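You operate a simulated robot arm through the tools that you are given. There is no shell and no other tool.

Carry out the task below with a simulated robot arm. There is one attempt and no reset: what you move stays moved.

TASK
Share out the clear boxes on the gauging bench top. At the end: the clear box labelled "327" from the gauging bench top is on top of the red tin; the clear box labelled "210" from the gauging bench top is on top of the blue tin; the silver nozzle block from the gauging bench top stands on top of the black coil ring; the clear box labelled "452" from the gauging bench top is on top of the brown sample carton on the gauging bench top; whatever was shut is shut again. Leave all else as you found it, and nothing knocked over.

The check looks at the end state, three seconds after you hand in, the way a careful person would. Anything else that was tipped, shoved, dropped, spilled or broken makes it a failure.

THE ROBOT
A 7-joint arm with a two-finger parallel gripper, fixed in place. Base frame: the origin is at the foot of the arm, x ahead of it, y to its left, z up; the work surface is at about z = 0.8. Lengths are in m, angles in degrees, forces in N, time in s.
With the tool pointing down near the work surface it reaches from about 0.24 to 0.68 m from the base axis. Its first joint turns from -66.0 to 66.0 degrees. Payload 2.4 kg.
Tool frame: the origin (TCP) lies between the finger pads and is the grasp point; the fingertips stand 0.03 m ahead of it; z points along the fingers, y is the line along which they close. The gripper opens to 0.094 m. The fingers are 0.028 m wide and 0.01 m thick; the gripper's body (0.05 by 0.096 m) begins 0.055 m behind the TCP.
Orientation is told as [roll, pitch, yaw] about the base's x, y, z axes, in that order, counted from this pose: with the fingers straight down and closing along the base's y, the tool's x points along the base's -x, its y along +y and its z along -z.

THE INTERFACE
- The arm moves only by the tool play_rows. Its argument "moves" is a list of rows, each an object (a shift or turn left out is 0, a gripper value left out holds the last) with "grip": the gripper command, from -1 (fully open) to 1 (shut), values between in proportion; "xyz": the shift along the tool's x, y, z in m, a list of three; "dr": the turn, a rotation vector about the tool's x, y, z in rad, a list of three. In form: [{"grip": grip, "xyz": [dx, dy, dz], "dr": [rx, ry, rz]}, ...]. A call has 1 to 20 rows; each row shifts and turns the commanded pose from where the row before left it, along the tool's axes as they then stand. A row lasts 0.2 s, in which the tool goes at most 0.05 m and 8.6 degrees; a call with a longer step from one row to the next is refused whole, and so is a gripper value outside its range. A pose out of reach is approached as far as the arm can. The call stops where the force on the tool passes 40 N (or 10 N more than at its start, if that is more) or the arm is blocked; 0.2 s more then pass. Each finger travels about 0.153 m/s and halts on what it meets, pressing with about 22 N; the grip force reading is that of the motor and also rises with nothing between the fingers. The clock runs only during rows and for 0.2 s after the last one: add rows that do not move to give the fingers time. It gives the time, the measured TCP pose, the force on the tool (base axes), the opening and the grip force at its end, in the units of the frame above (readings bear some noise), with the torque about the TCP (base axes, N m) and any sound that the robot's microphone picked up, and new pictures: "show" is both (left out), scene, wrist or none.
- Cameras (640 x 400 px; columns grow to the right, rows downward): "scene" is fixed at [0.0494, 0.4891, 1.4198]; the picture's right is [-0.64, -0.77, 0.00], its down [-0.52, 0.43, -0.74] and it looks along [0.57, -0.47, -0.67] (base axes); focal length 328 px, centre (320, 200). "wrist" rides on the gripper at [0.076, 0.014, -0.103] in the tool frame; the picture's right is [-0.18, 0.98, 0.00], its down [-0.75, -0.14, -0.64] and it looks along [-0.63, -0.12, 0.77] (tool axes); focal length 243 px, centre (320, 200). There is no depth. A picture from a camera that has moved, and an enlarged one, comes with that camera's place and axes in the base frame and with its lens. The place of the scene camera against the robot may be out by one fixed shift of up to 0.018 m in any direction.
- inspect(camera, box): a new picture of the part [left, top, right, bottom] of that camera's present view, enlarged. The clock stands still meanwhile.
- sign_off(): hands the job in; it is judged then, once.

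Places have to be worked out from the pictures, the camera data and where the tool is seen. Open the gripper and draw the arm clear of the work before you hand the job in, unless the task says otherwise.

The tools are called after "Emit:" as a command line: name --argument value ..., lists and objects as JSON in quotes. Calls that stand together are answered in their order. play_rows: Moves the arm, as the interface text tells. Its arguments: {"type":"object","properties":{"moves":{"type":"array"},"show":{"type":"string","enum":["both","scene","wrist","none"]}},"required":["moves"]} The other tools are called the same way: inspect (camera, box) takes an enlarged picture of a part of a camera's view; sign_off () hands the job in.

At the start:

```text
time: 0.0
ee_pos: [0.3603, 0.1491, 1.1192]
ee_rot: [-0.1, 0.1, 0.0]
ft_force: [-0.8, -0.5, 0.7]
moment: [0.01, 0.0, 0.01]
grip_width: 0.094
gripper_force: 0.0
```

scene: 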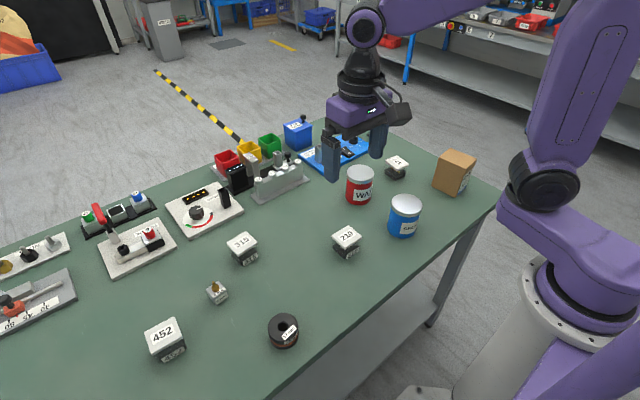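
wrist: 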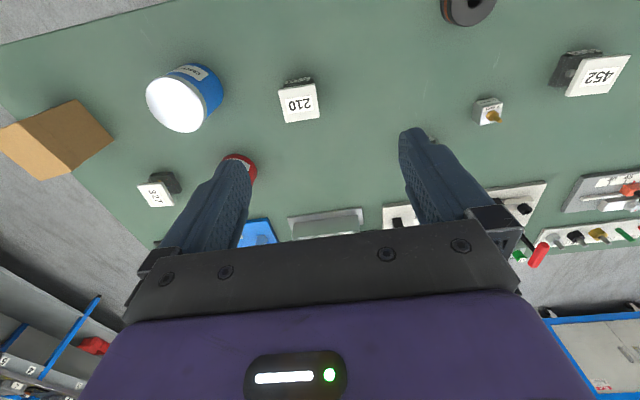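

I'll begin by looking more closely at the scene, to read the labels and find the objects.

Emit:
inspect --camera "scene" --box '[320, 130, 500, 270]'

Emit:
inspect --camera "scene" --box '[130, 220, 330, 380]'

Emit:
inspect --camera "scene" --box '[0, 160, 250, 340]'

Emit:
inspect --camera "scene" --box '[200, 100, 400, 220]'

Emit:
inspect --camera "wrist" --box '[0, 0, 640, 280]'

```text
2.86 times, centred on (410, 200) of scene
camera zoom: at [0.0494, 0.4891, 1.4198], right [-0.64, -0.77, 0.0], down [-0.52, 0.43, -0.74], along [0.57, -0.47, -0.67], focal length 938 px, centre (63, 200)
```

zoom: 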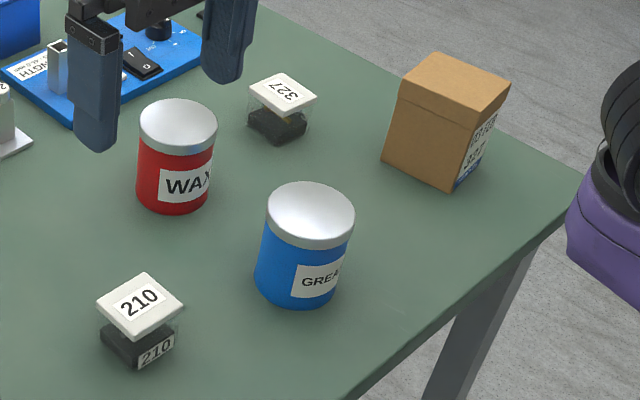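

```text
2.50 times, centred on (230, 300) of scene
camera zoom: at [0.0494, 0.4891, 1.4198], right [-0.64, -0.77, 0.0], down [-0.52, 0.43, -0.74], along [0.57, -0.47, -0.67], focal length 820 px, centre (545, -50)
```

zoom: 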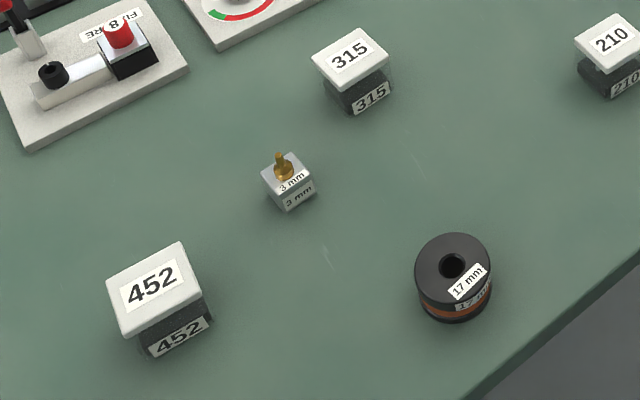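

```text
2.22 times, centred on (125, 250) of scene
camera zoom: at [0.0494, 0.4891, 1.4198], right [-0.64, -0.77, 0.0], down [-0.52, 0.43, -0.74], along [0.57, -0.47, -0.67], focal length 729 px, centre (753, 89)
```

zoom: 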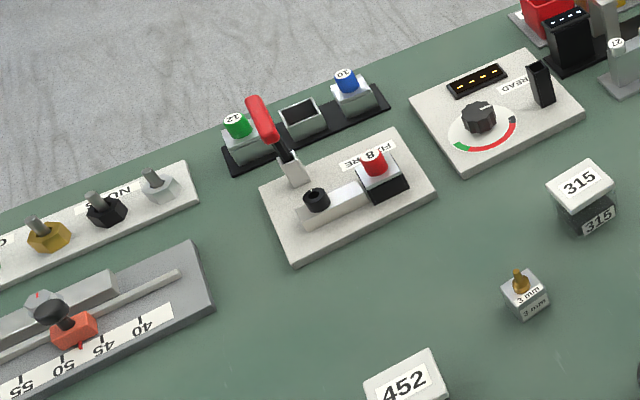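

```text
3.20 times, centred on (300, 160) of scene
camera zoom: at [0.0494, 0.4891, 1.4198], right [-0.64, -0.77, 0.0], down [-0.52, 0.43, -0.74], along [0.57, -0.47, -0.67], focal length 1050 px, centre (384, 328)
```

zoom: 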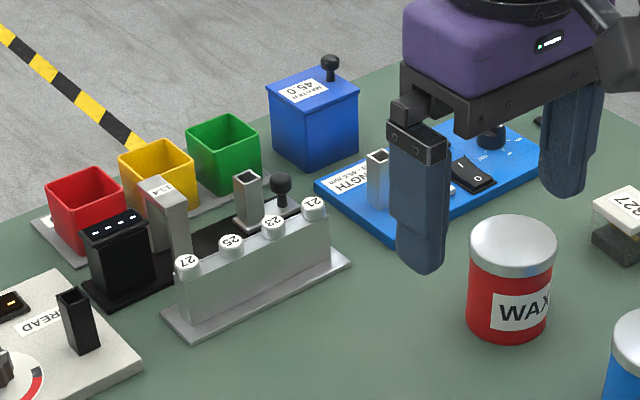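

```text
1.00 times, centred on (320, 140) of wrist (not enlarged: the box is as wide or as high as the picture)
camera zoom: at [0.2836, 0.1635, 1.2226], right [0.18, 0.98, 0.0], down [0.75, -0.14, 0.64], along [0.63, -0.12, -0.77], focal length 243 px, centre (320, 260)
```

zoom: 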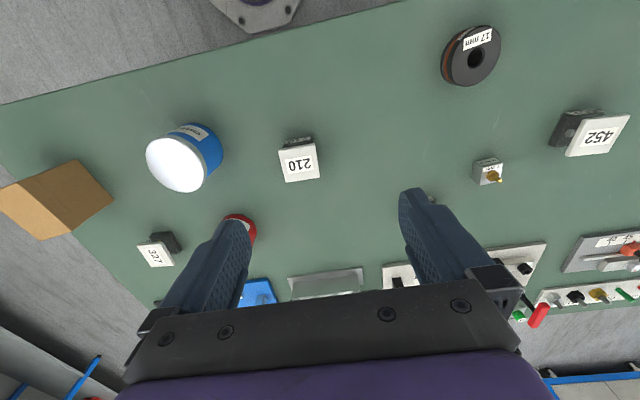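

The wrist view matches my estimates: box 210 at about (0.397, 0.109), the coil ring at (0.317, 0.345), the nozzle block at (0.474, 0.40) and box 452 at (0.44, 0.533). I'll move over box 210 to measure it more exactly.

Emit:
play_rows --moves '[{"grip": -1, "xyz": [-0.00925, -0.01, 0.03]}, {"xyz": [-0.00925, -0.01, 0.03]}, {"xyz": [-0.00925, -0.01, 0.03]}, {"xyz": [-0.00925, -0.01, 0.03]}, {}]' --show "both"

```text
time: 1.2
ee_pos: [0.3979, 0.1092, 1.0008]
ee_rot: [0.0, 0.0, 0.1]
ft_force: [0.0, 0.0, -0.1]
moment: [-0.01, -0.01, 0.01]
grip_width: 0.0941
gripper_force: 0.1
camera wrist: at [0.3201, 0.1238, 1.1035], right [0.18, 0.98, 0.0], down [0.75, -0.14, 0.64], along [0.63, -0.12, -0.77], focal length 243 px, centre (320, 200)
```

scene: 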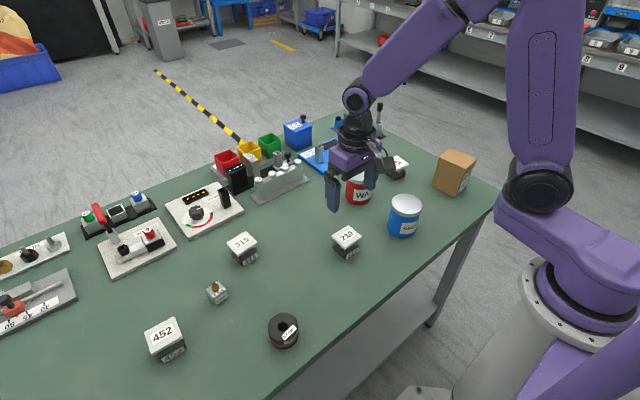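
wrist: 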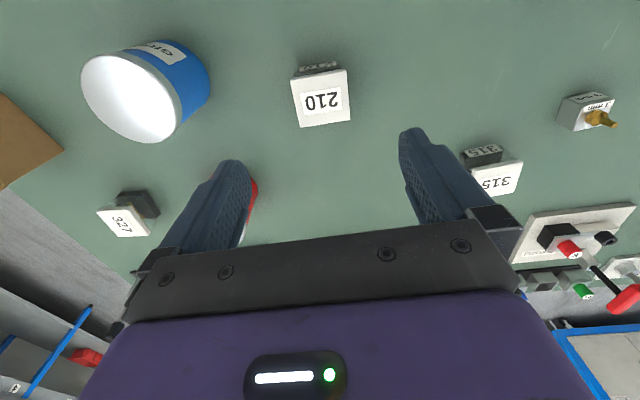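

Emit:
inspect --camera "wrist" --box '[260, 40, 380, 140]'

Emit:
inspect --camera "scene" --box '[310, 210, 390, 270]'

Emit:
inspect --camera "wrist" --box '[60, 20, 240, 160]'

```text
4.00 times, centred on (320, 90) of wrist
camera zoom: at [0.3201, 0.1238, 1.1035], right [0.18, 0.98, 0.0], down [0.75, -0.14, 0.64], along [0.63, -0.12, -0.77], focal length 970 px, centre (320, 640)
```

zoom: 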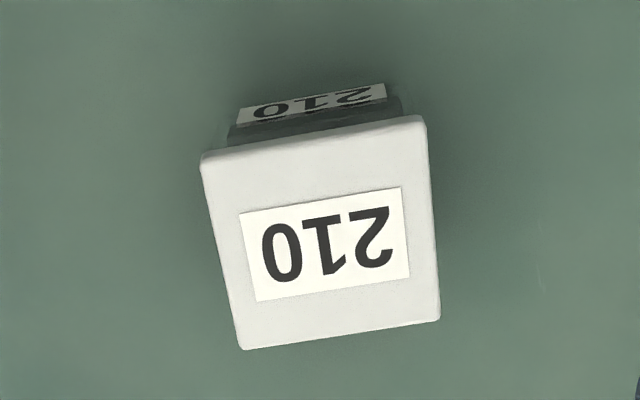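

```text
6.67 times, centred on (350, 240) of scene
camera zoom: at [0.0494, 0.4891, 1.4198], right [-0.64, -0.77, 0.0], down [-0.52, 0.43, -0.74], along [0.57, -0.47, -0.67], focal length 2187 px, centre (120, -67)
```

zoom: 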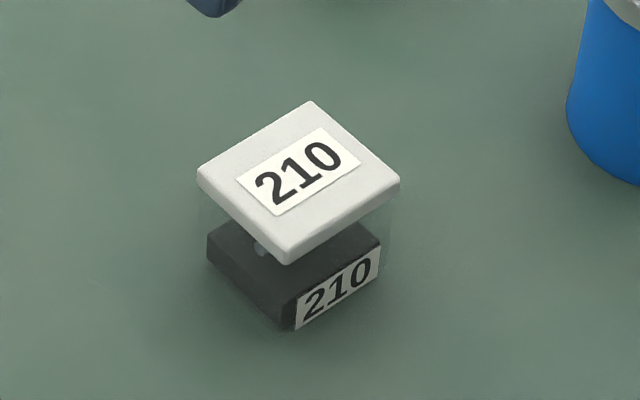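

```text
2.86 times, centred on (150, 90) of wrist
camera zoom: at [0.3201, 0.1238, 1.1035], right [0.18, 0.98, 0.0], down [0.75, -0.14, 0.64], along [0.63, -0.12, -0.77], focal length 693 px, centre (806, 514)
```

zoom: 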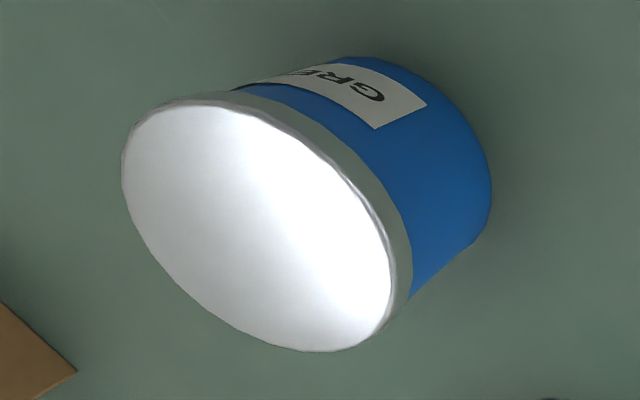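

The lid of box 210 is about 5 cm across, its top is near z = 0.85, and it is turned only about -2°. Next I'll look straight down on the blue tin, raising the arm first.

Emit:
play_rows --moves '[{"xyz": [0.012, -0.0335, -0.0125]}, {"xyz": [0.012, -0.0335, -0.0125]}, {"xyz": [0.012, -0.0335, -0.0125]}, {"xyz": [0.012, -0.0335, -0.0125]}, {}]' --show "wrist"

```text
time: 2.4
ee_pos: [0.3489, -0.0255, 1.0483]
ee_rot: [0.0, 0.0, 0.0]
ft_force: [0.3, -0.2, 0.1]
moment: [0.04, 0.01, -0.01]
grip_width: 0.0942
gripper_force: 0.0
camera wrist: at [0.2725, -0.0116, 1.1512], right [0.18, 0.98, 0.0], down [0.75, -0.14, 0.64], along [0.63, -0.12, -0.77], focal length 243 px, centre (320, 200)
```

wrist: 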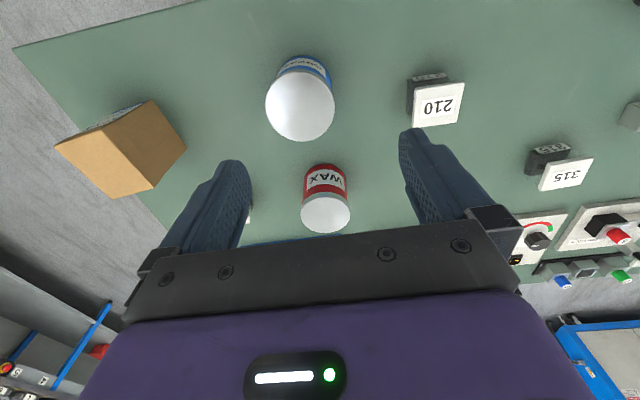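

Emit:
inspect --camera "wrist" --box '[240, 40, 360, 150]'

Emit:
inspect --camera "wrist" --box '[260, 150, 390, 250]'

Emit:
inspect --camera "wrist" --box '[40, 80, 220, 220]'

Emit:
inspect --camera "wrist" --box '[390, 60, 490, 140]'

```text
3.64 times, centred on (300, 95) of wrist
camera zoom: at [0.2725, -0.0116, 1.1512], right [0.18, 0.98, 0.0], down [0.75, -0.14, 0.64], along [0.63, -0.12, -0.77], focal length 882 px, centre (393, 582)
```

zoom: 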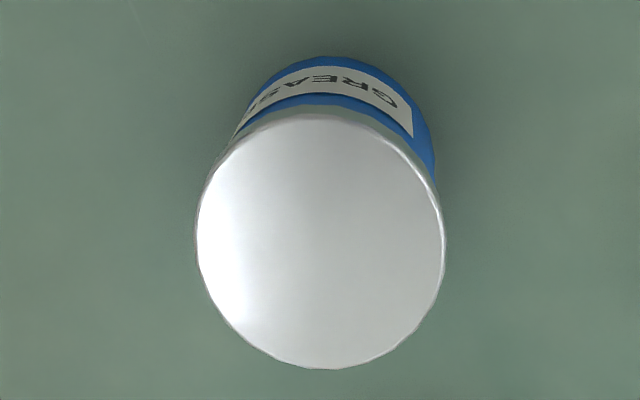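

```text
4.00 times, centred on (325, 200) of wrist
camera zoom: at [0.2725, -0.0116, 1.1512], right [0.18, 0.98, 0.0], down [0.75, -0.14, 0.64], along [0.63, -0.12, -0.77], focal length 970 px, centre (300, 200)
```

zoom: 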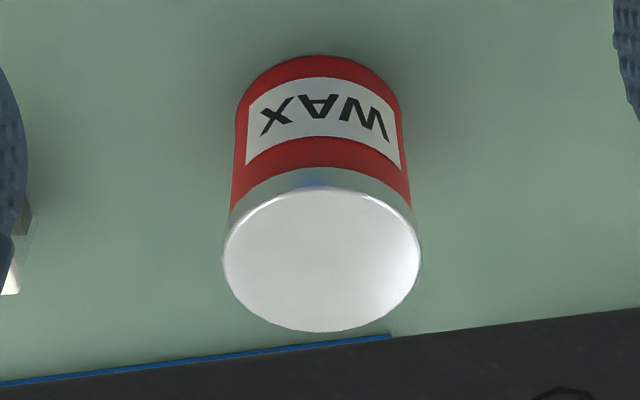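

```text
2.86 times, centred on (130, 150) of wrist
camera zoom: at [0.2725, -0.0116, 1.1512], right [0.18, 0.98, 0.0], down [0.75, -0.14, 0.64], along [0.63, -0.12, -0.77], focal length 693 px, centre (863, 343)
```

zoom: 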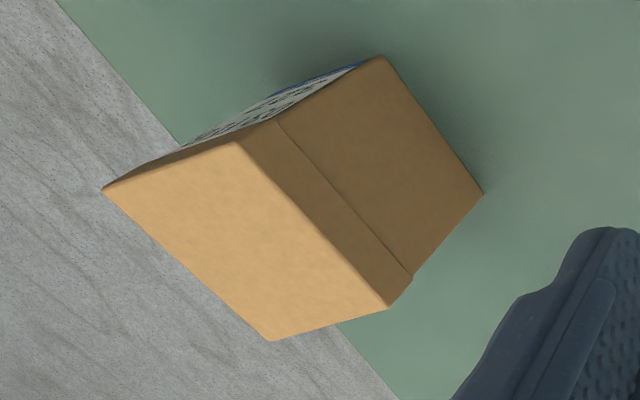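

```text
5.00 times, centred on (440, 100) of wrist
camera zoom: at [0.2725, -0.0116, 1.1512], right [0.18, 0.98, 0.0], down [0.75, -0.14, 0.64], along [0.63, -0.12, -0.77], focal length 1213 px, centre (-280, 700)
```

zoom: 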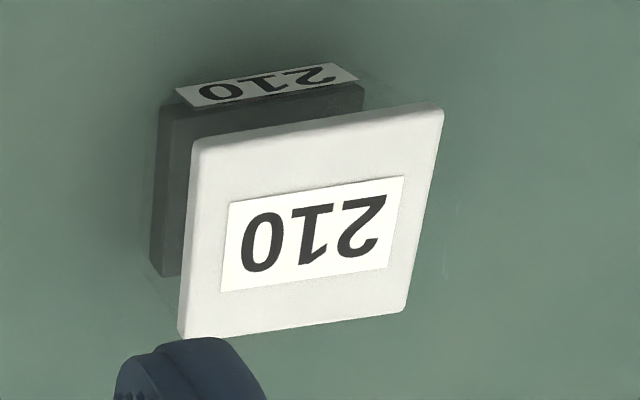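

The blue tin's top is near (0.357, -0.05, 0.885). I'll look next at the red tin, box 327 and the carton.

Emit:
play_rows --moves '[{"xyz": [-0.036, -0.026, 0]}, {"xyz": [-0.036, -0.026, 0]}, {"xyz": [-0.036, -0.026, 0]}, {"xyz": [-0.036, -0.026, 0]}, {}]' --show "wrist"

```text
time: 3.6
ee_pos: [0.4933, -0.1275, 1.052]
ee_rot: [0.1, 0.0, 0.0]
ft_force: [-0.3, -0.9, -0.6]
moment: [0.0, -0.01, 0.0]
grip_width: 0.0942
gripper_force: 0.1
camera wrist: at [0.4158, -0.113, 1.1545], right [0.18, 0.98, 0.0], down [0.75, -0.14, 0.64], along [0.63, -0.12, -0.77], focal length 243 px, centre (320, 200)
```

wrist: 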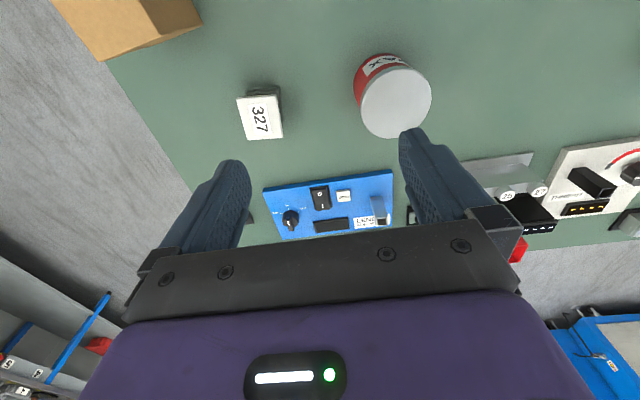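

Emit:
inspect --camera "wrist" --box '[210, 60, 310, 160]'

Emit:
inspect --camera "wrist" --box '[340, 40, 450, 150]'

Emit:
inspect --camera "scene" --box '[370, 140, 430, 190]'

```text
4.00 times, centred on (260, 110) of wrist
camera zoom: at [0.4158, -0.113, 1.1545], right [0.18, 0.98, 0.0], down [0.75, -0.14, 0.64], along [0.63, -0.12, -0.77], focal length 970 px, centre (560, 560)
```

zoom: 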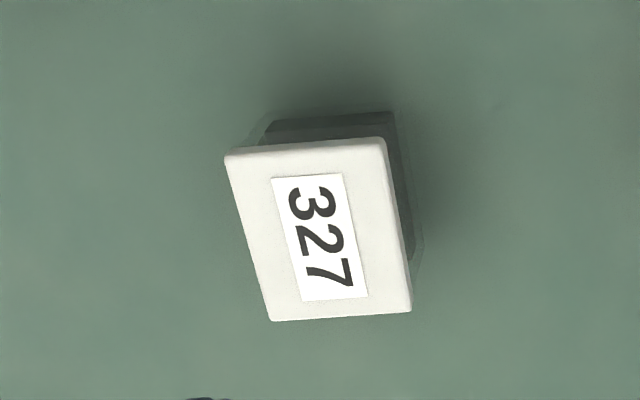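

```text
3.64 times, centred on (395, 95) of wrist
camera zoom: at [0.4158, -0.113, 1.1545], right [0.18, 0.98, 0.0], down [0.75, -0.14, 0.64], along [0.63, -0.12, -0.77], focal length 882 px, centre (47, 582)
```

zoom: 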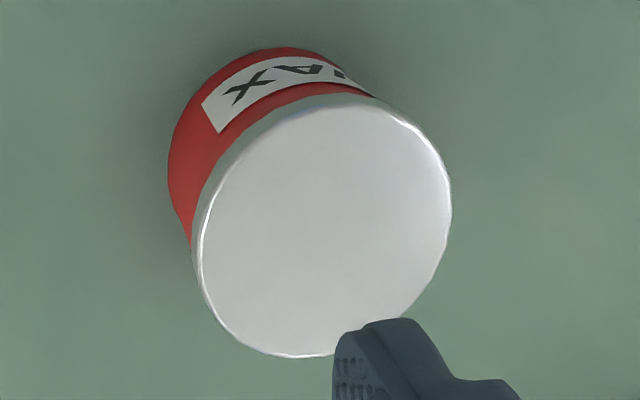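

```text
8.00 times, centred on (400, 165) of scene
camera zoom: at [0.0495, 0.4891, 1.4198], right [-0.64, -0.77, 0.0], down [-0.52, 0.43, -0.74], along [0.57, -0.47, -0.67], focal length 2625 px, centre (-320, 480)
```

zoom: 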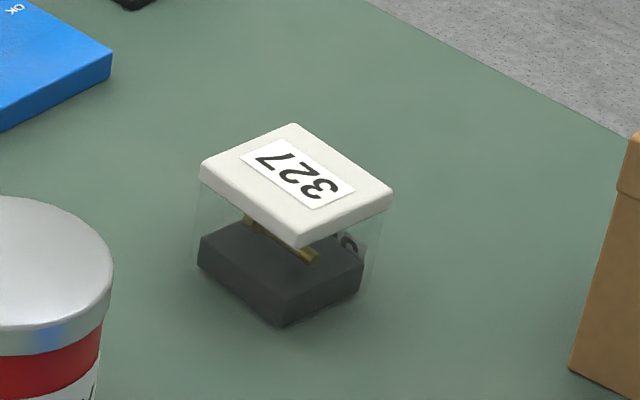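

The red tin's top is at about (0.516, -0.050, 0.889), and box 327 at (0.521, -0.211) is turned about -6.6°. The carton is next.

Emit:
play_rows --moves '[{"xyz": [0.028, -0.03, -0.01]}, {"xyz": [0.028, -0.03, -0.01]}, {"xyz": [0.028, -0.03, -0.01]}, {"xyz": [0.028, -0.03, -0.01]}, {}]' --show "wrist"

```text
time: 4.8
ee_pos: [0.3809, -0.2496, 1.0885]
ee_rot: [0.0, 0.0, -0.1]
ft_force: [0.2, -0.4, 0.1]
moment: [0.01, 0.0, 0.0]
grip_width: 0.094
gripper_force: 0.1
camera wrist: at [0.3036, -0.2355, 1.1915], right [0.18, 0.98, 0.0], down [0.75, -0.14, 0.64], along [0.63, -0.12, -0.77], focal length 243 px, centre (320, 200)
```

wrist: 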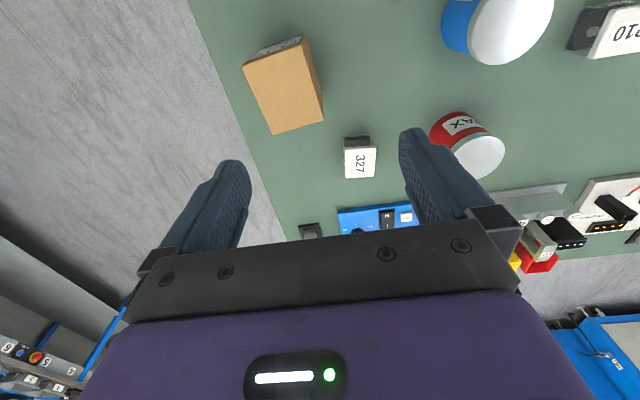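

Emit:
inspect --camera "wrist" --box '[220, 20, 350, 150]'

Emit:
inspect --camera "wrist" --box '[325, 120, 405, 190]'

Emit:
inspect --camera "wrist" --box '[420, 0, 560, 100]'

```text
3.08 times, centred on (285, 85) of wrist
camera zoom: at [0.3036, -0.2355, 1.1915], right [0.18, 0.98, 0.0], down [0.75, -0.14, 0.64], along [0.63, -0.12, -0.77], focal length 746 px, centre (428, 554)
```

zoom: 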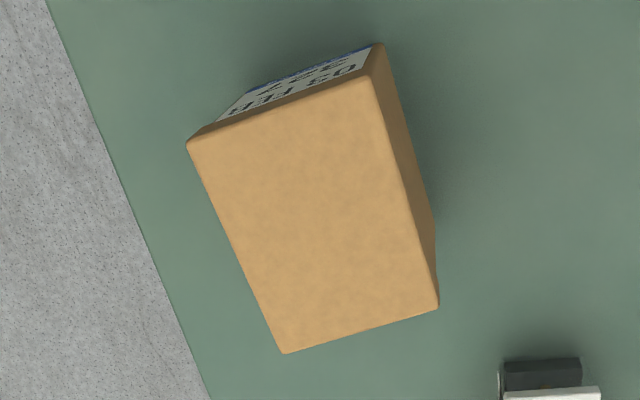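

```text
5.71 times, centred on (365, 155) of wrist
camera zoom: at [0.3036, -0.2355, 1.1915], right [0.18, 0.98, 0.0], down [0.75, -0.14, 0.64], along [0.63, -0.12, -0.77], focal length 1386 px, centre (63, 457)
```

zoom: 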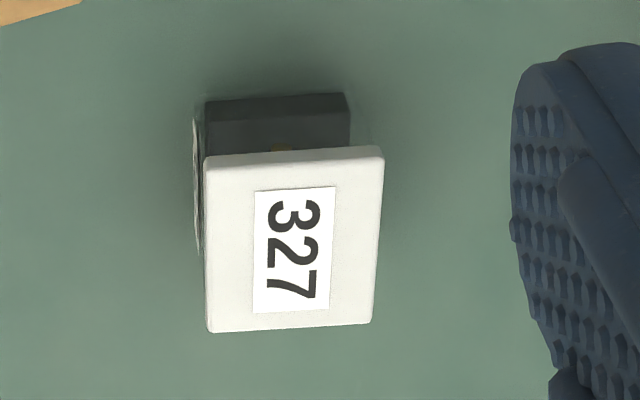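

```text
4.00 times, centred on (490, 50) of wrist
camera zoom: at [0.3036, -0.2355, 1.1915], right [0.18, 0.98, 0.0], down [0.75, -0.14, 0.64], along [0.63, -0.12, -0.77], focal length 970 px, centre (-360, 800)
```

zoom: 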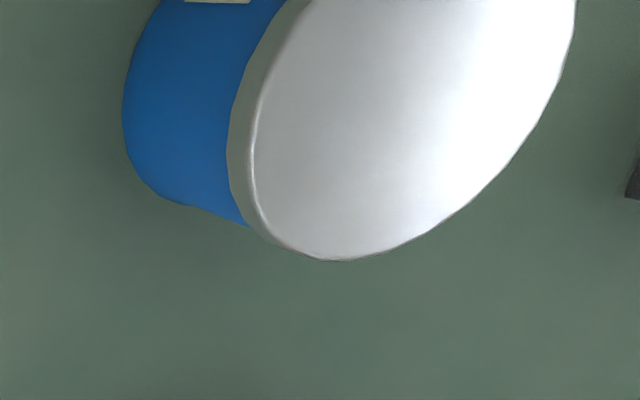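

The carton's top is centred at about (0.380, -0.290, 0.904), about 0.067 × 0.079 m and turned about +6°. I'll swing to the left side to look at the coil ring, nozzle block and box 452.

Emit:
play_rows --moves '[{"xyz": [0, 0.048, 0]}, {"xyz": [0, 0.048, 0]}, {"xyz": [0, 0.048, 0]}, {"xyz": [0, 0.048, 0]}, {"xyz": [0, 0.048, 0]}, {"xyz": [0, 0.048, 0]}, {"xyz": [0, 0.048, 0]}, {"xyz": [0, 0.048, 0]}, {"xyz": [0, 0.048, 0]}, {"xyz": [0, 0.048, 0]}, {"xyz": [0, 0.048, 0]}, {"xyz": [0, 0.048, 0]}, {"xyz": [0, 0.048, 0]}, {}]' --show "both"

```text
time: 7.8
ee_pos: [0.3807, 0.3776, 1.0871]
ee_rot: [0.0, 0.0, 0.0]
ft_force: [0.8, -0.2, -0.2]
moment: [-0.02, 0.0, 0.02]
grip_width: 0.0943
gripper_force: 0.0
camera wrist: at [0.3046, 0.3919, 1.1909], right [0.18, 0.98, 0.0], down [0.75, -0.14, 0.64], along [0.63, -0.12, -0.77], focal length 243 px, centre (320, 200)
```

scene: 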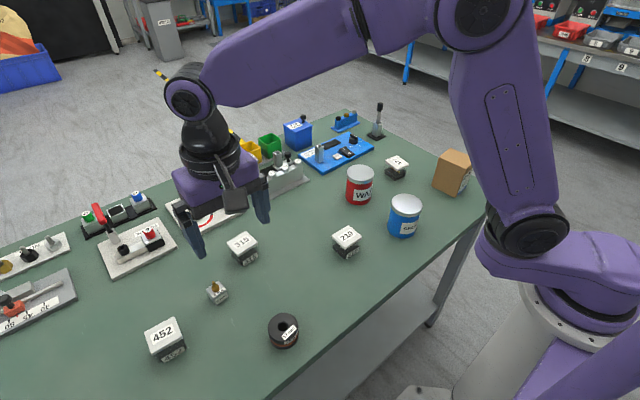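
wrist: 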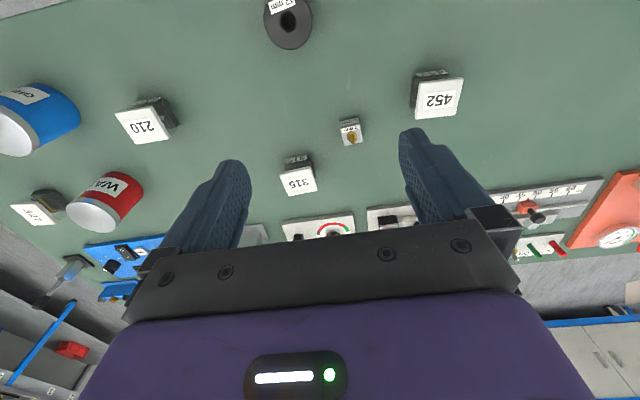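

Emit:
inspect --camera "wrist" --box '[390, 55, 490, 135]'

Emit:
inspect --camera "wrist" --box '[325, 105, 380, 155]'

Emit:
inspect --camera "wrist" --box '[250, 0, 330, 60]'

Emit:
inspect --camera "wrist" --box '[0, 60, 180, 240]'

```text
5.00 times, centred on (440, 95) of wrist
camera zoom: at [0.3046, 0.3919, 1.1909], right [0.18, 0.98, 0.0], down [0.75, -0.14, 0.64], along [0.63, -0.12, -0.77], focal length 1213 px, centre (-280, 725)
```

zoom: 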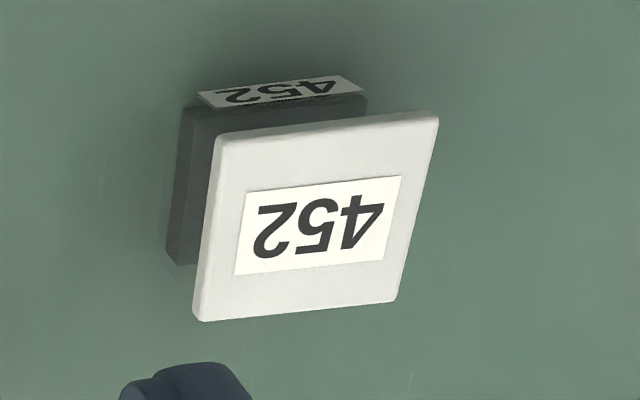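

```text
8.00 times, centred on (352, 130) of wrist
camera zoom: at [0.3046, 0.3919, 1.1909], right [0.18, 0.98, 0.0], down [0.75, -0.14, 0.64], along [0.63, -0.12, -0.77], focal length 1941 px, centre (60, 760)
```

zoom: 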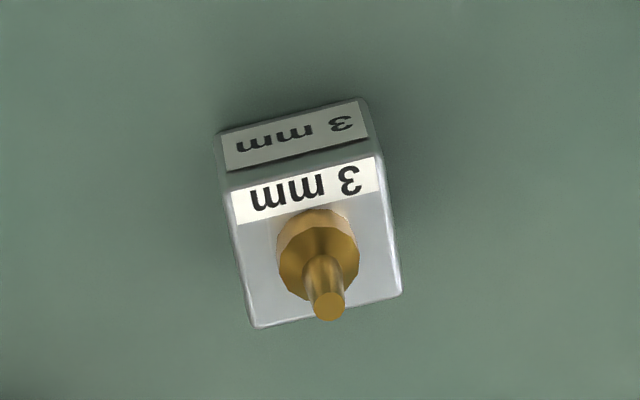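

```text
6.67 times, centred on (290, 30) of wrist
camera zoom: at [0.3046, 0.3919, 1.1909], right [0.18, 0.98, 0.0], down [0.75, -0.14, 0.64], along [0.63, -0.12, -0.77], focal length 1618 px, centre (520, 1333)
```

zoom: 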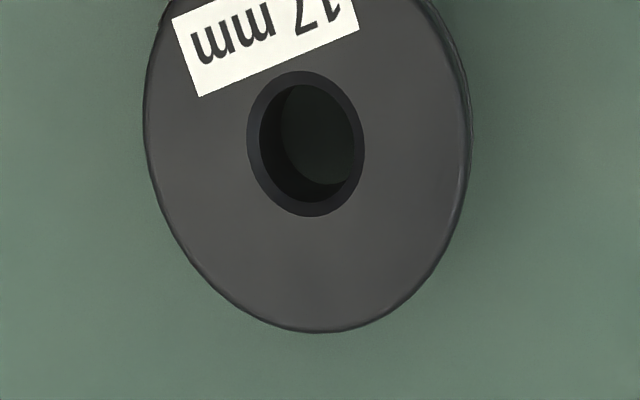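

```text
2.22 times, centred on (90, 150) of wrist
camera zoom: at [0.3046, 0.3919, 1.1909], right [0.18, 0.98, 0.0], down [0.75, -0.14, 0.64], along [0.63, -0.12, -0.77], focal length 539 px, centre (831, 311)
```

zoom: 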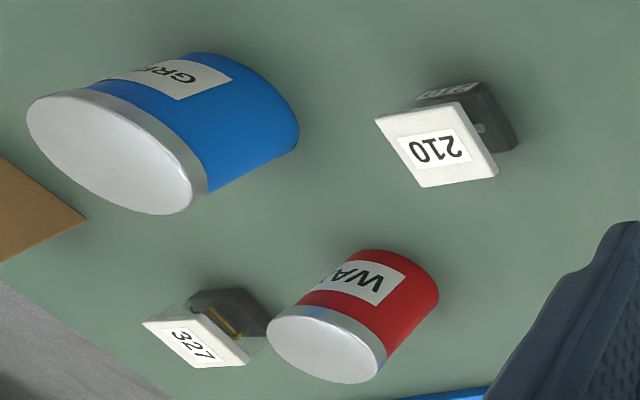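

All four boxes share one size: a lid about 0.055 × 0.049 m with its top near z = 0.847. The coil ring is at (0.320, 0.349), the block at (0.479, 0.410) and box 452 at (0.440, 0.530), which is at the edge of reach. I'll start with 210: go above it and turn to match its angle.

Emit:
play_rows --moves '[{"grip": -1, "xyz": [-0.0032, -0.0446, 0.0145], "dr": [0, 0, 0.021]}, {"xyz": [-0.0032, -0.0446, 0.0145], "dr": [0, 0, 0.021]}, {"xyz": [-0.0032, -0.0446, 0.0145]}, {"xyz": [-0.0032, -0.0446, 0.0145]}, {"xyz": [-0.0032, -0.0446, 0.0145]}, {"xyz": [-0.0032, -0.0446, 0.0145]}, {"xyz": [0, 0, 0.03]}, {"xyz": [0, 0, 0.03]}, {}]' --show "both"

```text
time: 9.8
ee_pos: [0.3925, 0.1067, 0.9398]
ee_rot: [0.0, 0.0, -2.5]
ft_force: [-0.1, 0.3, 0.1]
moment: [0.02, 0.0, 0.01]
grip_width: 0.0938
gripper_force: 0.0
camera wrist: at [0.3155, 0.1244, 1.0436], right [0.22, 0.97, 0.0], down [0.75, -0.17, 0.64], along [0.63, -0.14, -0.77], focal length 243 px, centre (320, 200)
```

scene: 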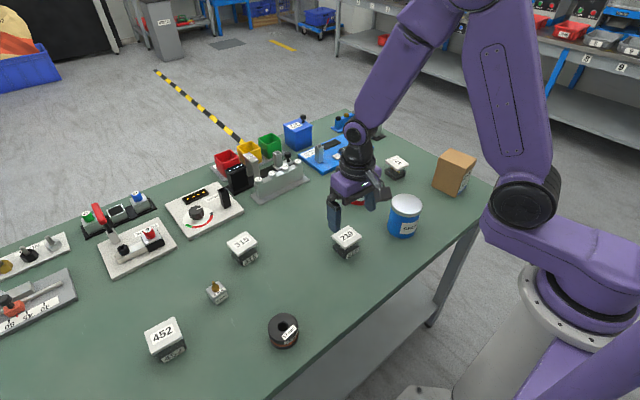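
wrist: 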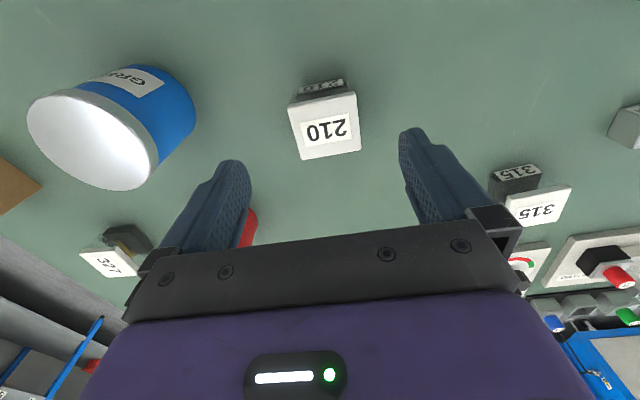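

Emit:
inspect --camera "wrist" --box '[260, 70, 400, 180]'

```text
3.64 times, centred on (330, 125) of wrist
camera zoom: at [0.3155, 0.1244, 1.0436], right [0.22, 0.97, 0.0], down [0.75, -0.17, 0.64], along [0.63, -0.14, -0.77], focal length 882 px, centre (284, 473)
```

zoom: 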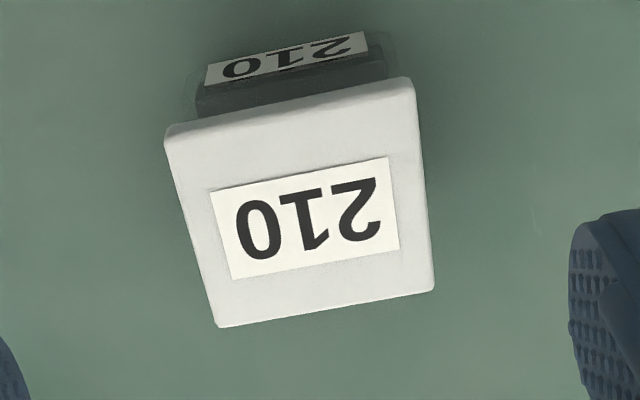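

The lid of box 210 measures at (0.401, 0.111), so I'm correcting by 8 mm in x and 4 mm in y and descending until the pads flank the lid.

Emit:
play_rows --moves '[{"grip": -1, "xyz": [-0.0078, 0.0043, 0.01]}, {"xyz": [0, 0, 0.025]}, {"xyz": [0, 0, 0.025]}, {"xyz": [0, 0, 0.02]}, {"xyz": [0, 0, 0.01]}, {"xyz": [0, 0, 0.01]}, {}]' --show "both"

```text
time: 11.4
ee_pos: [0.3999, 0.1095, 0.8413]
ee_rot: [0.1, 0.0, -2.4]
ft_force: [-0.2, -0.6, 0.6]
moment: [-0.04, -0.01, 0.02]
grip_width: 0.0941
gripper_force: 0.0
camera wrist: at [0.3235, 0.1279, 0.9451], right [0.23, 0.97, 0.0], down [0.75, -0.17, 0.64], along [0.63, -0.14, -0.77], focal length 243 px, centre (320, 200)
```

scene: 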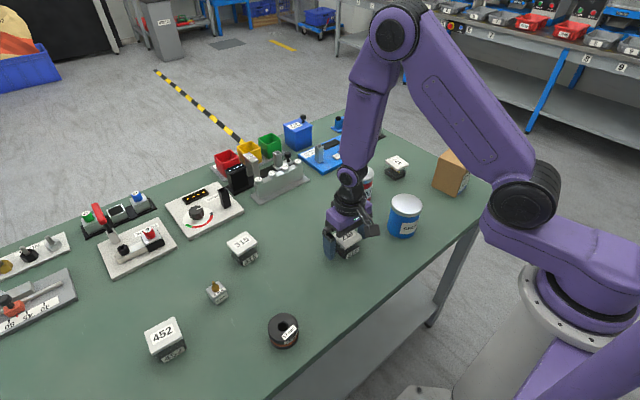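
wrist: 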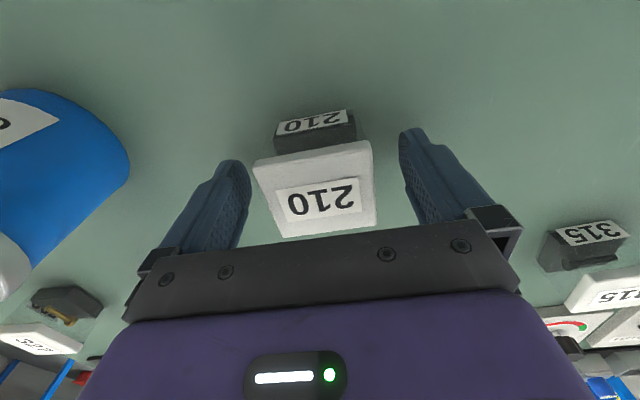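

The pads flank the box with no contact. I'll look closely at how the lid and body are made before I close on them.

Emit:
inspect --camera "wrist" --box '[230, 90, 430, 250]'

Emit:
inspect --camera "scene" --box '[310, 190, 390, 270]'

```text
2.50 times, centred on (330, 170) of wrist
camera zoom: at [0.3235, 0.1279, 0.9451], right [0.23, 0.97, 0.0], down [0.75, -0.17, 0.64], along [0.63, -0.14, -0.77], focal length 606 px, centre (295, 275)
```

zoom: 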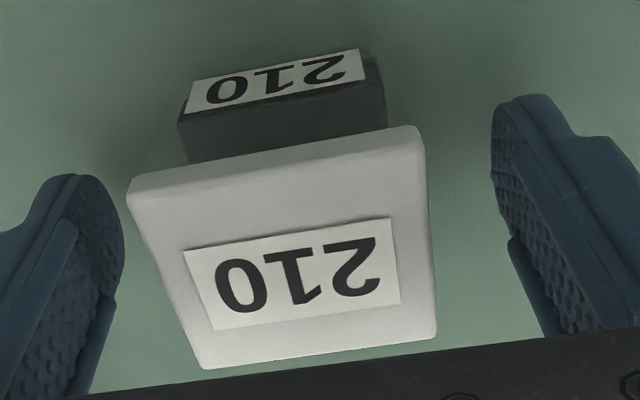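

```text
5.00 times, centred on (350, 230) of scene
camera zoom: at [0.0494, 0.4891, 1.4198], right [-0.64, -0.77, 0.0], down [-0.52, 0.43, -0.74], along [0.57, -0.47, -0.67], focal length 1641 px, centre (170, 50)
```

zoom: 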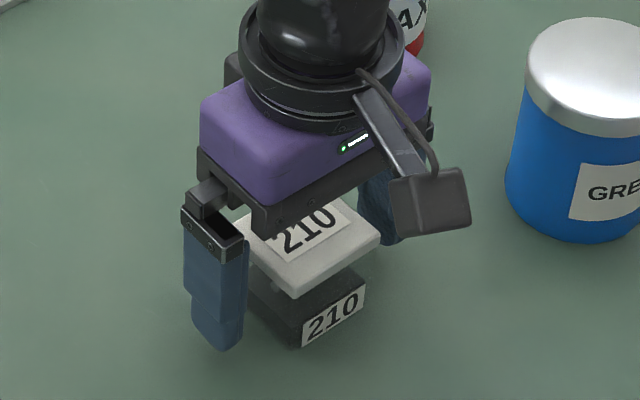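

The fingers straddle the lid evenly, so I'm closing the grip and giving it time to settle.

Emit:
play_rows --moves '[{"grip": 1}, {"grip": 1}, {"grip": 1}, {"grip": 1}]' --show "wrist"

```text
time: 12.4
ee_pos: [0.3982, 0.1095, 0.8419]
ee_rot: [-0.1, 0.0, -2.4]
ft_force: [-0.1, -0.2, 0.2]
moment: [-0.04, 0.03, 0.0]
grip_width: 0.0588
gripper_force: 22.2
camera wrist: at [0.3234, 0.1278, 0.9453], right [0.23, 0.97, 0.0], down [0.75, -0.17, 0.64], along [0.63, -0.14, -0.77], focal length 243 px, centre (320, 200)
```

wrist: 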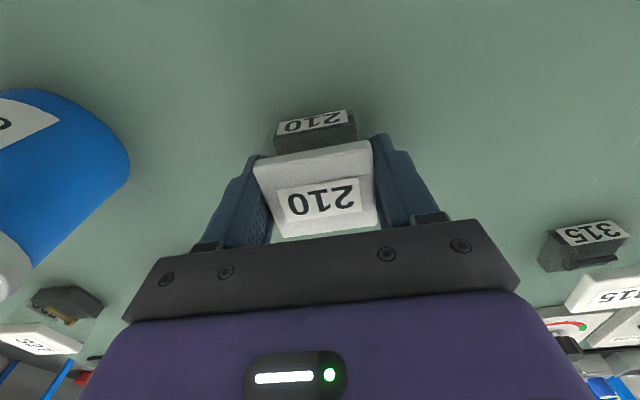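

It holds at 0.059 m opening, on the lid. I'll lift about 12 mm and check whether the whole box comes or only the lid.

Emit:
play_rows --moves '[{"grip": 1, "xyz": [0, 0, -0.004]}, {"xyz": [0, 0, -0.004]}, {"xyz": [0, 0, -0.004]}, {}]' --show "wrist"

Emit:
inspect --camera "wrist" --box '[230, 90, 430, 250]'

Emit:
inspect --camera "scene" --box '[310, 190, 390, 270]'

```text
time: 13.4
ee_pos: [0.3991, 0.1112, 0.8534]
ee_rot: [0.0, 0.0, -2.4]
ft_force: [-0.1, -0.4, -1.2]
moment: [-0.02, -0.01, 0.0]
grip_width: 0.0588
gripper_force: 22.3
camera wrist: at [0.3232, 0.1287, 0.9573], right [0.23, 0.97, 0.0], down [0.75, -0.17, 0.64], along [0.63, -0.14, -0.77], focal length 243 px, centre (320, 200)
```

wrist: 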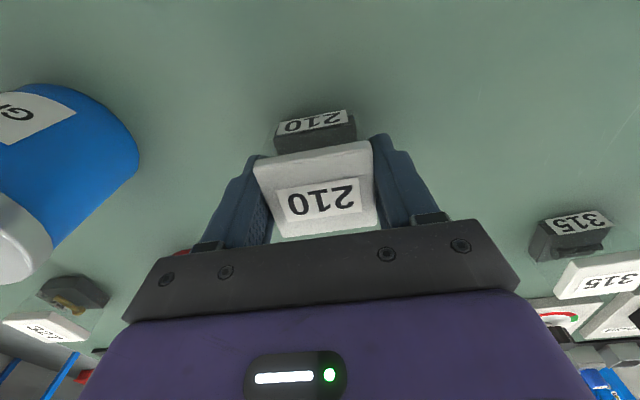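

```text
2.50 times, centred on (330, 170) of wrist
camera zoom: at [0.3232, 0.1287, 0.9573], right [0.23, 0.97, 0.0], down [0.75, -0.17, 0.64], along [0.63, -0.14, -0.77], focal length 606 px, centre (295, 275)
```

zoom: 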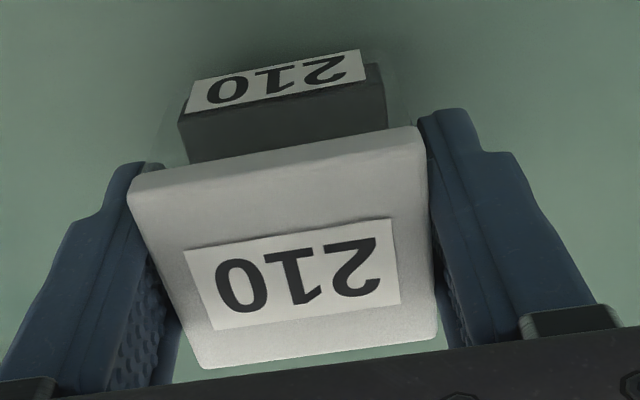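

```text
5.00 times, centred on (350, 230) of scene
camera zoom: at [0.0494, 0.4891, 1.4197], right [-0.64, -0.77, 0.0], down [-0.52, 0.43, -0.74], along [0.57, -0.47, -0.67], focal length 1641 px, centre (170, 50)
```

zoom: 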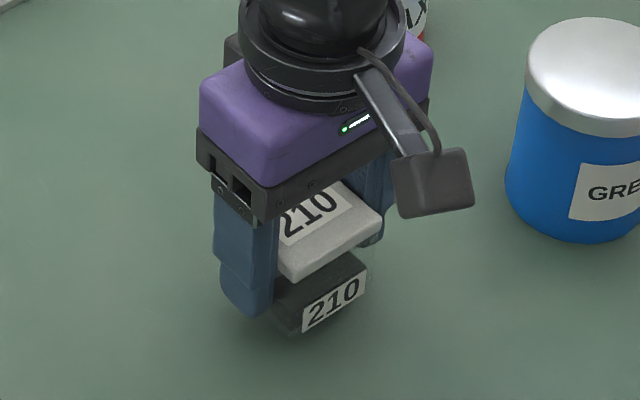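

The base and lid rose together, so the whole box is held. I'll lift it well clear and carry it over the blue tin.

Emit:
play_rows --moves '[{"grip": 1, "xyz": [0, 0, -0.02]}, {"xyz": [0, 0, -0.035]}, {"xyz": [0, 0, -0.035]}, {"xyz": [0, 0, -0.035]}, {"xyz": [0.0062, -0.027, 0]}, {"xyz": [0.0062, -0.027, 0]}, {"xyz": [0.0062, -0.027, 0]}, {"xyz": [0.0062, -0.027, 0]}, {"xyz": [0.0062, -0.027, 0]}, {"xyz": [0.0062, -0.027, 0]}, {}, {}]' --show "both"

```text
time: 16.0
ee_pos: [0.3565, -0.0503, 0.9809]
ee_rot: [0.1, 0.0, -2.4]
ft_force: [0.6, 0.1, 0.2]
moment: [-0.04, 0.02, 0.01]
grip_width: 0.0589
gripper_force: 22.2
camera wrist: at [0.2804, -0.0323, 1.0841], right [0.23, 0.97, 0.0], down [0.75, -0.17, 0.64], along [0.63, -0.14, -0.77], focal length 243 px, centre (320, 200)
```

scene: 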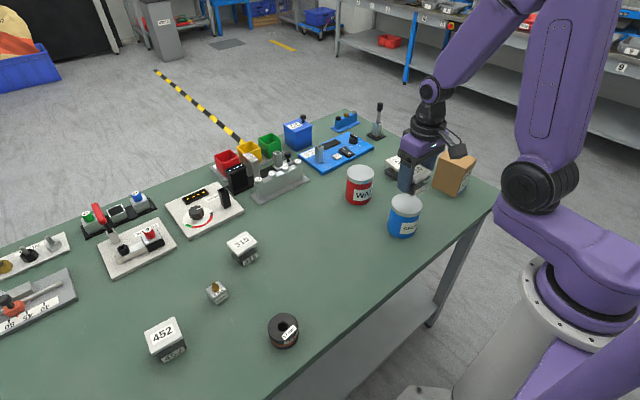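
wrist: 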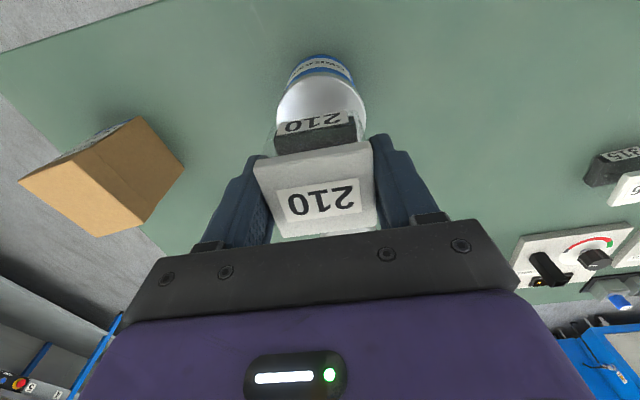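

Emit:
inspect --camera "wrist" --box '[250, 40, 400, 160]'

Emit:
inspect --camera "scene" --box '[350, 130, 470, 250]'

```text
3.33 times, centred on (325, 100) of wrist
camera zoom: at [0.2804, -0.0323, 1.0841], right [0.23, 0.97, 0.0], down [0.75, -0.17, 0.64], along [0.63, -0.14, -0.77], focal length 809 px, centre (303, 533)
```

zoom: 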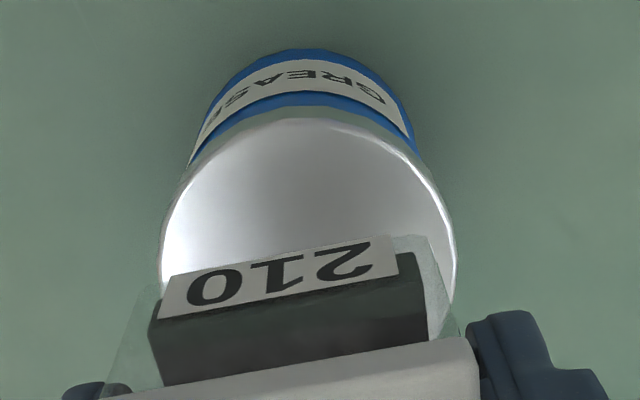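

```text
3.33 times, centred on (410, 190) of scene
camera zoom: at [0.0494, 0.4891, 1.4198], right [-0.64, -0.77, 0.0], down [-0.52, 0.43, -0.74], along [0.57, -0.47, -0.67], focal length 1094 px, centre (20, 233)
```

zoom: 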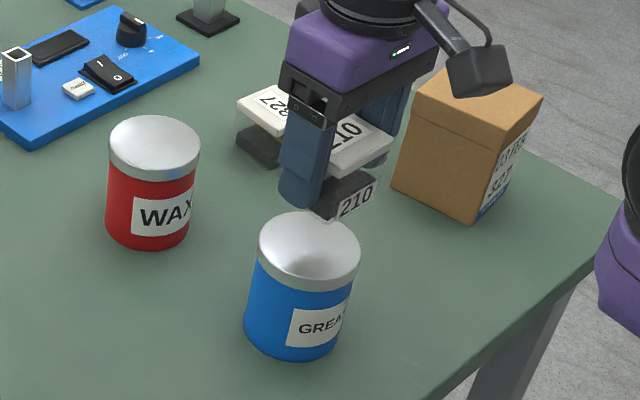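

The box is centred over the blue tin to within a few mm. I'll lower it to just above the tin top, then feel for contact.

Emit:
play_rows --moves '[{"grip": 1, "xyz": [0, 0, 0.015]}, {"xyz": [0, 0, 0.015]}, {"xyz": [0, 0, 0.01]}, {"xyz": [0, 0, 0.005]}, {}]' --show "both"

Emit:
inspect --camera "scene" --box '[370, 150, 450, 230]'

Emit:
inspect --camera "wrist" --box '[230, 40, 420, 180]'

```text
time: 17.2
ee_pos: [0.3564, -0.0494, 0.9334]
ee_rot: [0.0, 0.1, -2.4]
ft_force: [-0.5, 0.4, -0.3]
moment: [0.01, -0.01, 0.01]
grip_width: 0.0588
gripper_force: 22.0
camera wrist: at [0.2806, -0.0314, 1.0378], right [0.23, 0.97, 0.0], down [0.75, -0.17, 0.64], along [0.63, -0.14, -0.77], focal length 243 px, centre (320, 200)
```

scene: 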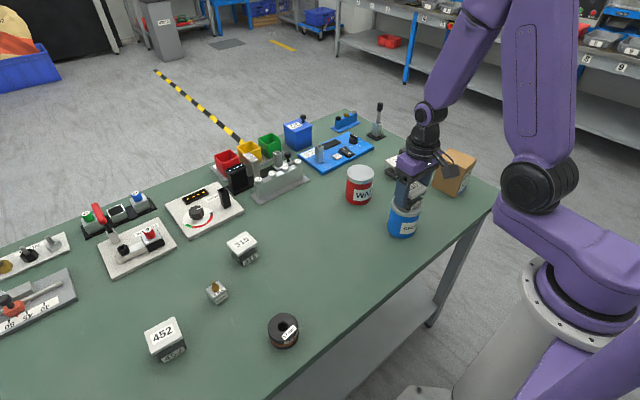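
wrist: 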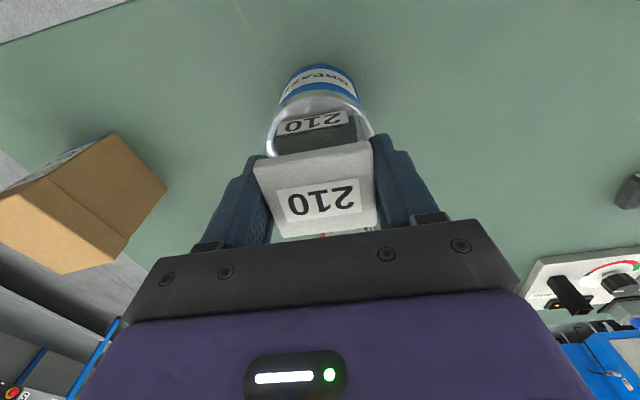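

```text
5.00 times, centred on (410, 190) of scene
camera zoom: at [0.0494, 0.4891, 1.4198], right [-0.64, -0.77, 0.0], down [-0.52, 0.43, -0.74], along [0.57, -0.47, -0.67], focal length 1641 px, centre (-130, 250)
```

zoom: 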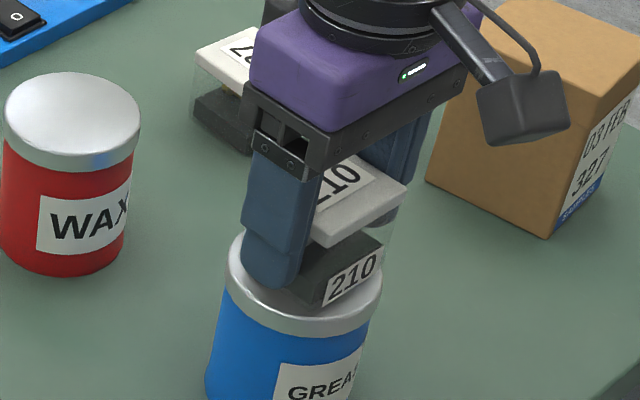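

```text
2.86 times, centred on (325, 110) of wrist
camera zoom: at [0.2806, -0.0314, 1.0378], right [0.23, 0.97, 0.0], down [0.75, -0.17, 0.64], along [0.63, -0.14, -0.77], focal length 693 px, centre (306, 457)
```

zoom: 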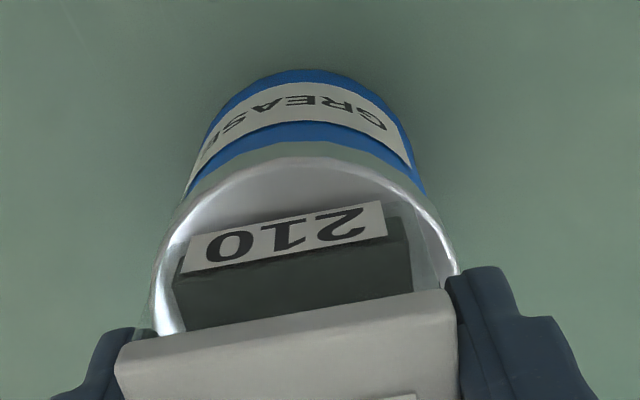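

The box base sits centred on the tin in the wrist view. I'm lowering in 1 mm steps and watching the force.

Emit:
play_rows --moves '[{"grip": 1, "xyz": [0, 0, 0.001]}, {"xyz": [0, 0, 0.001]}, {}]' --show "none"

Emit:
play_rows --moves '[{"grip": 1, "xyz": [0, 0, 0.001]}, {}]' --show "none"

Emit:
play_rows --moves '[{"grip": 1, "xyz": [0, 0, 0.001]}, {}]' --show "wrist"

```text
time: 18.0
ee_pos: [0.3556, -0.0495, 0.9313]
ee_rot: [0.0, 0.0, -2.4]
ft_force: [0.3, -0.5, -0.7]
moment: [-0.01, 0.0, 0.01]
grip_width: 0.059
gripper_force: 21.8
```

```text
time: 18.6
ee_pos: [0.3555, -0.0501, 0.9326]
ee_rot: [0.0, 0.0, -2.6]
ft_force: [-2.6, -0.7, 18.1]
moment: [0.01, 0.09, -0.03]
grip_width: 0.0588
gripper_force: 21.4
```

```text
time: 19.2
ee_pos: [0.3556, -0.0489, 0.9313]
ee_rot: [0.0, 0.0, -2.4]
ft_force: [-3.3, -2.8, 22.1]
moment: [-0.01, -0.01, 0.02]
grip_width: 0.0589
gripper_force: 21.6
camera wrist: at [0.2802, -0.032, 1.0339], right [0.23, 0.97, 0.0], down [0.75, -0.17, 0.64], along [0.63, -0.14, -0.77], focal length 243 px, centre (320, 200)
```

wrist: 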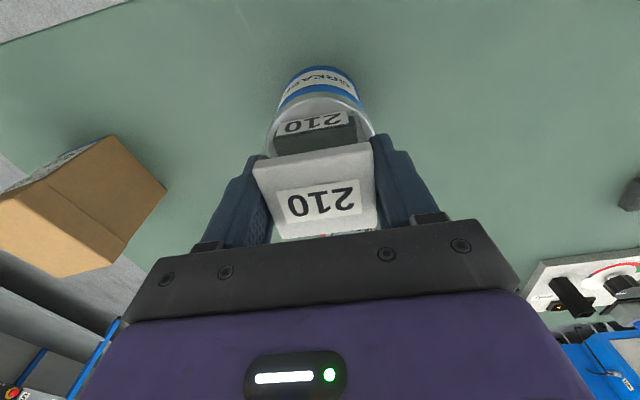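

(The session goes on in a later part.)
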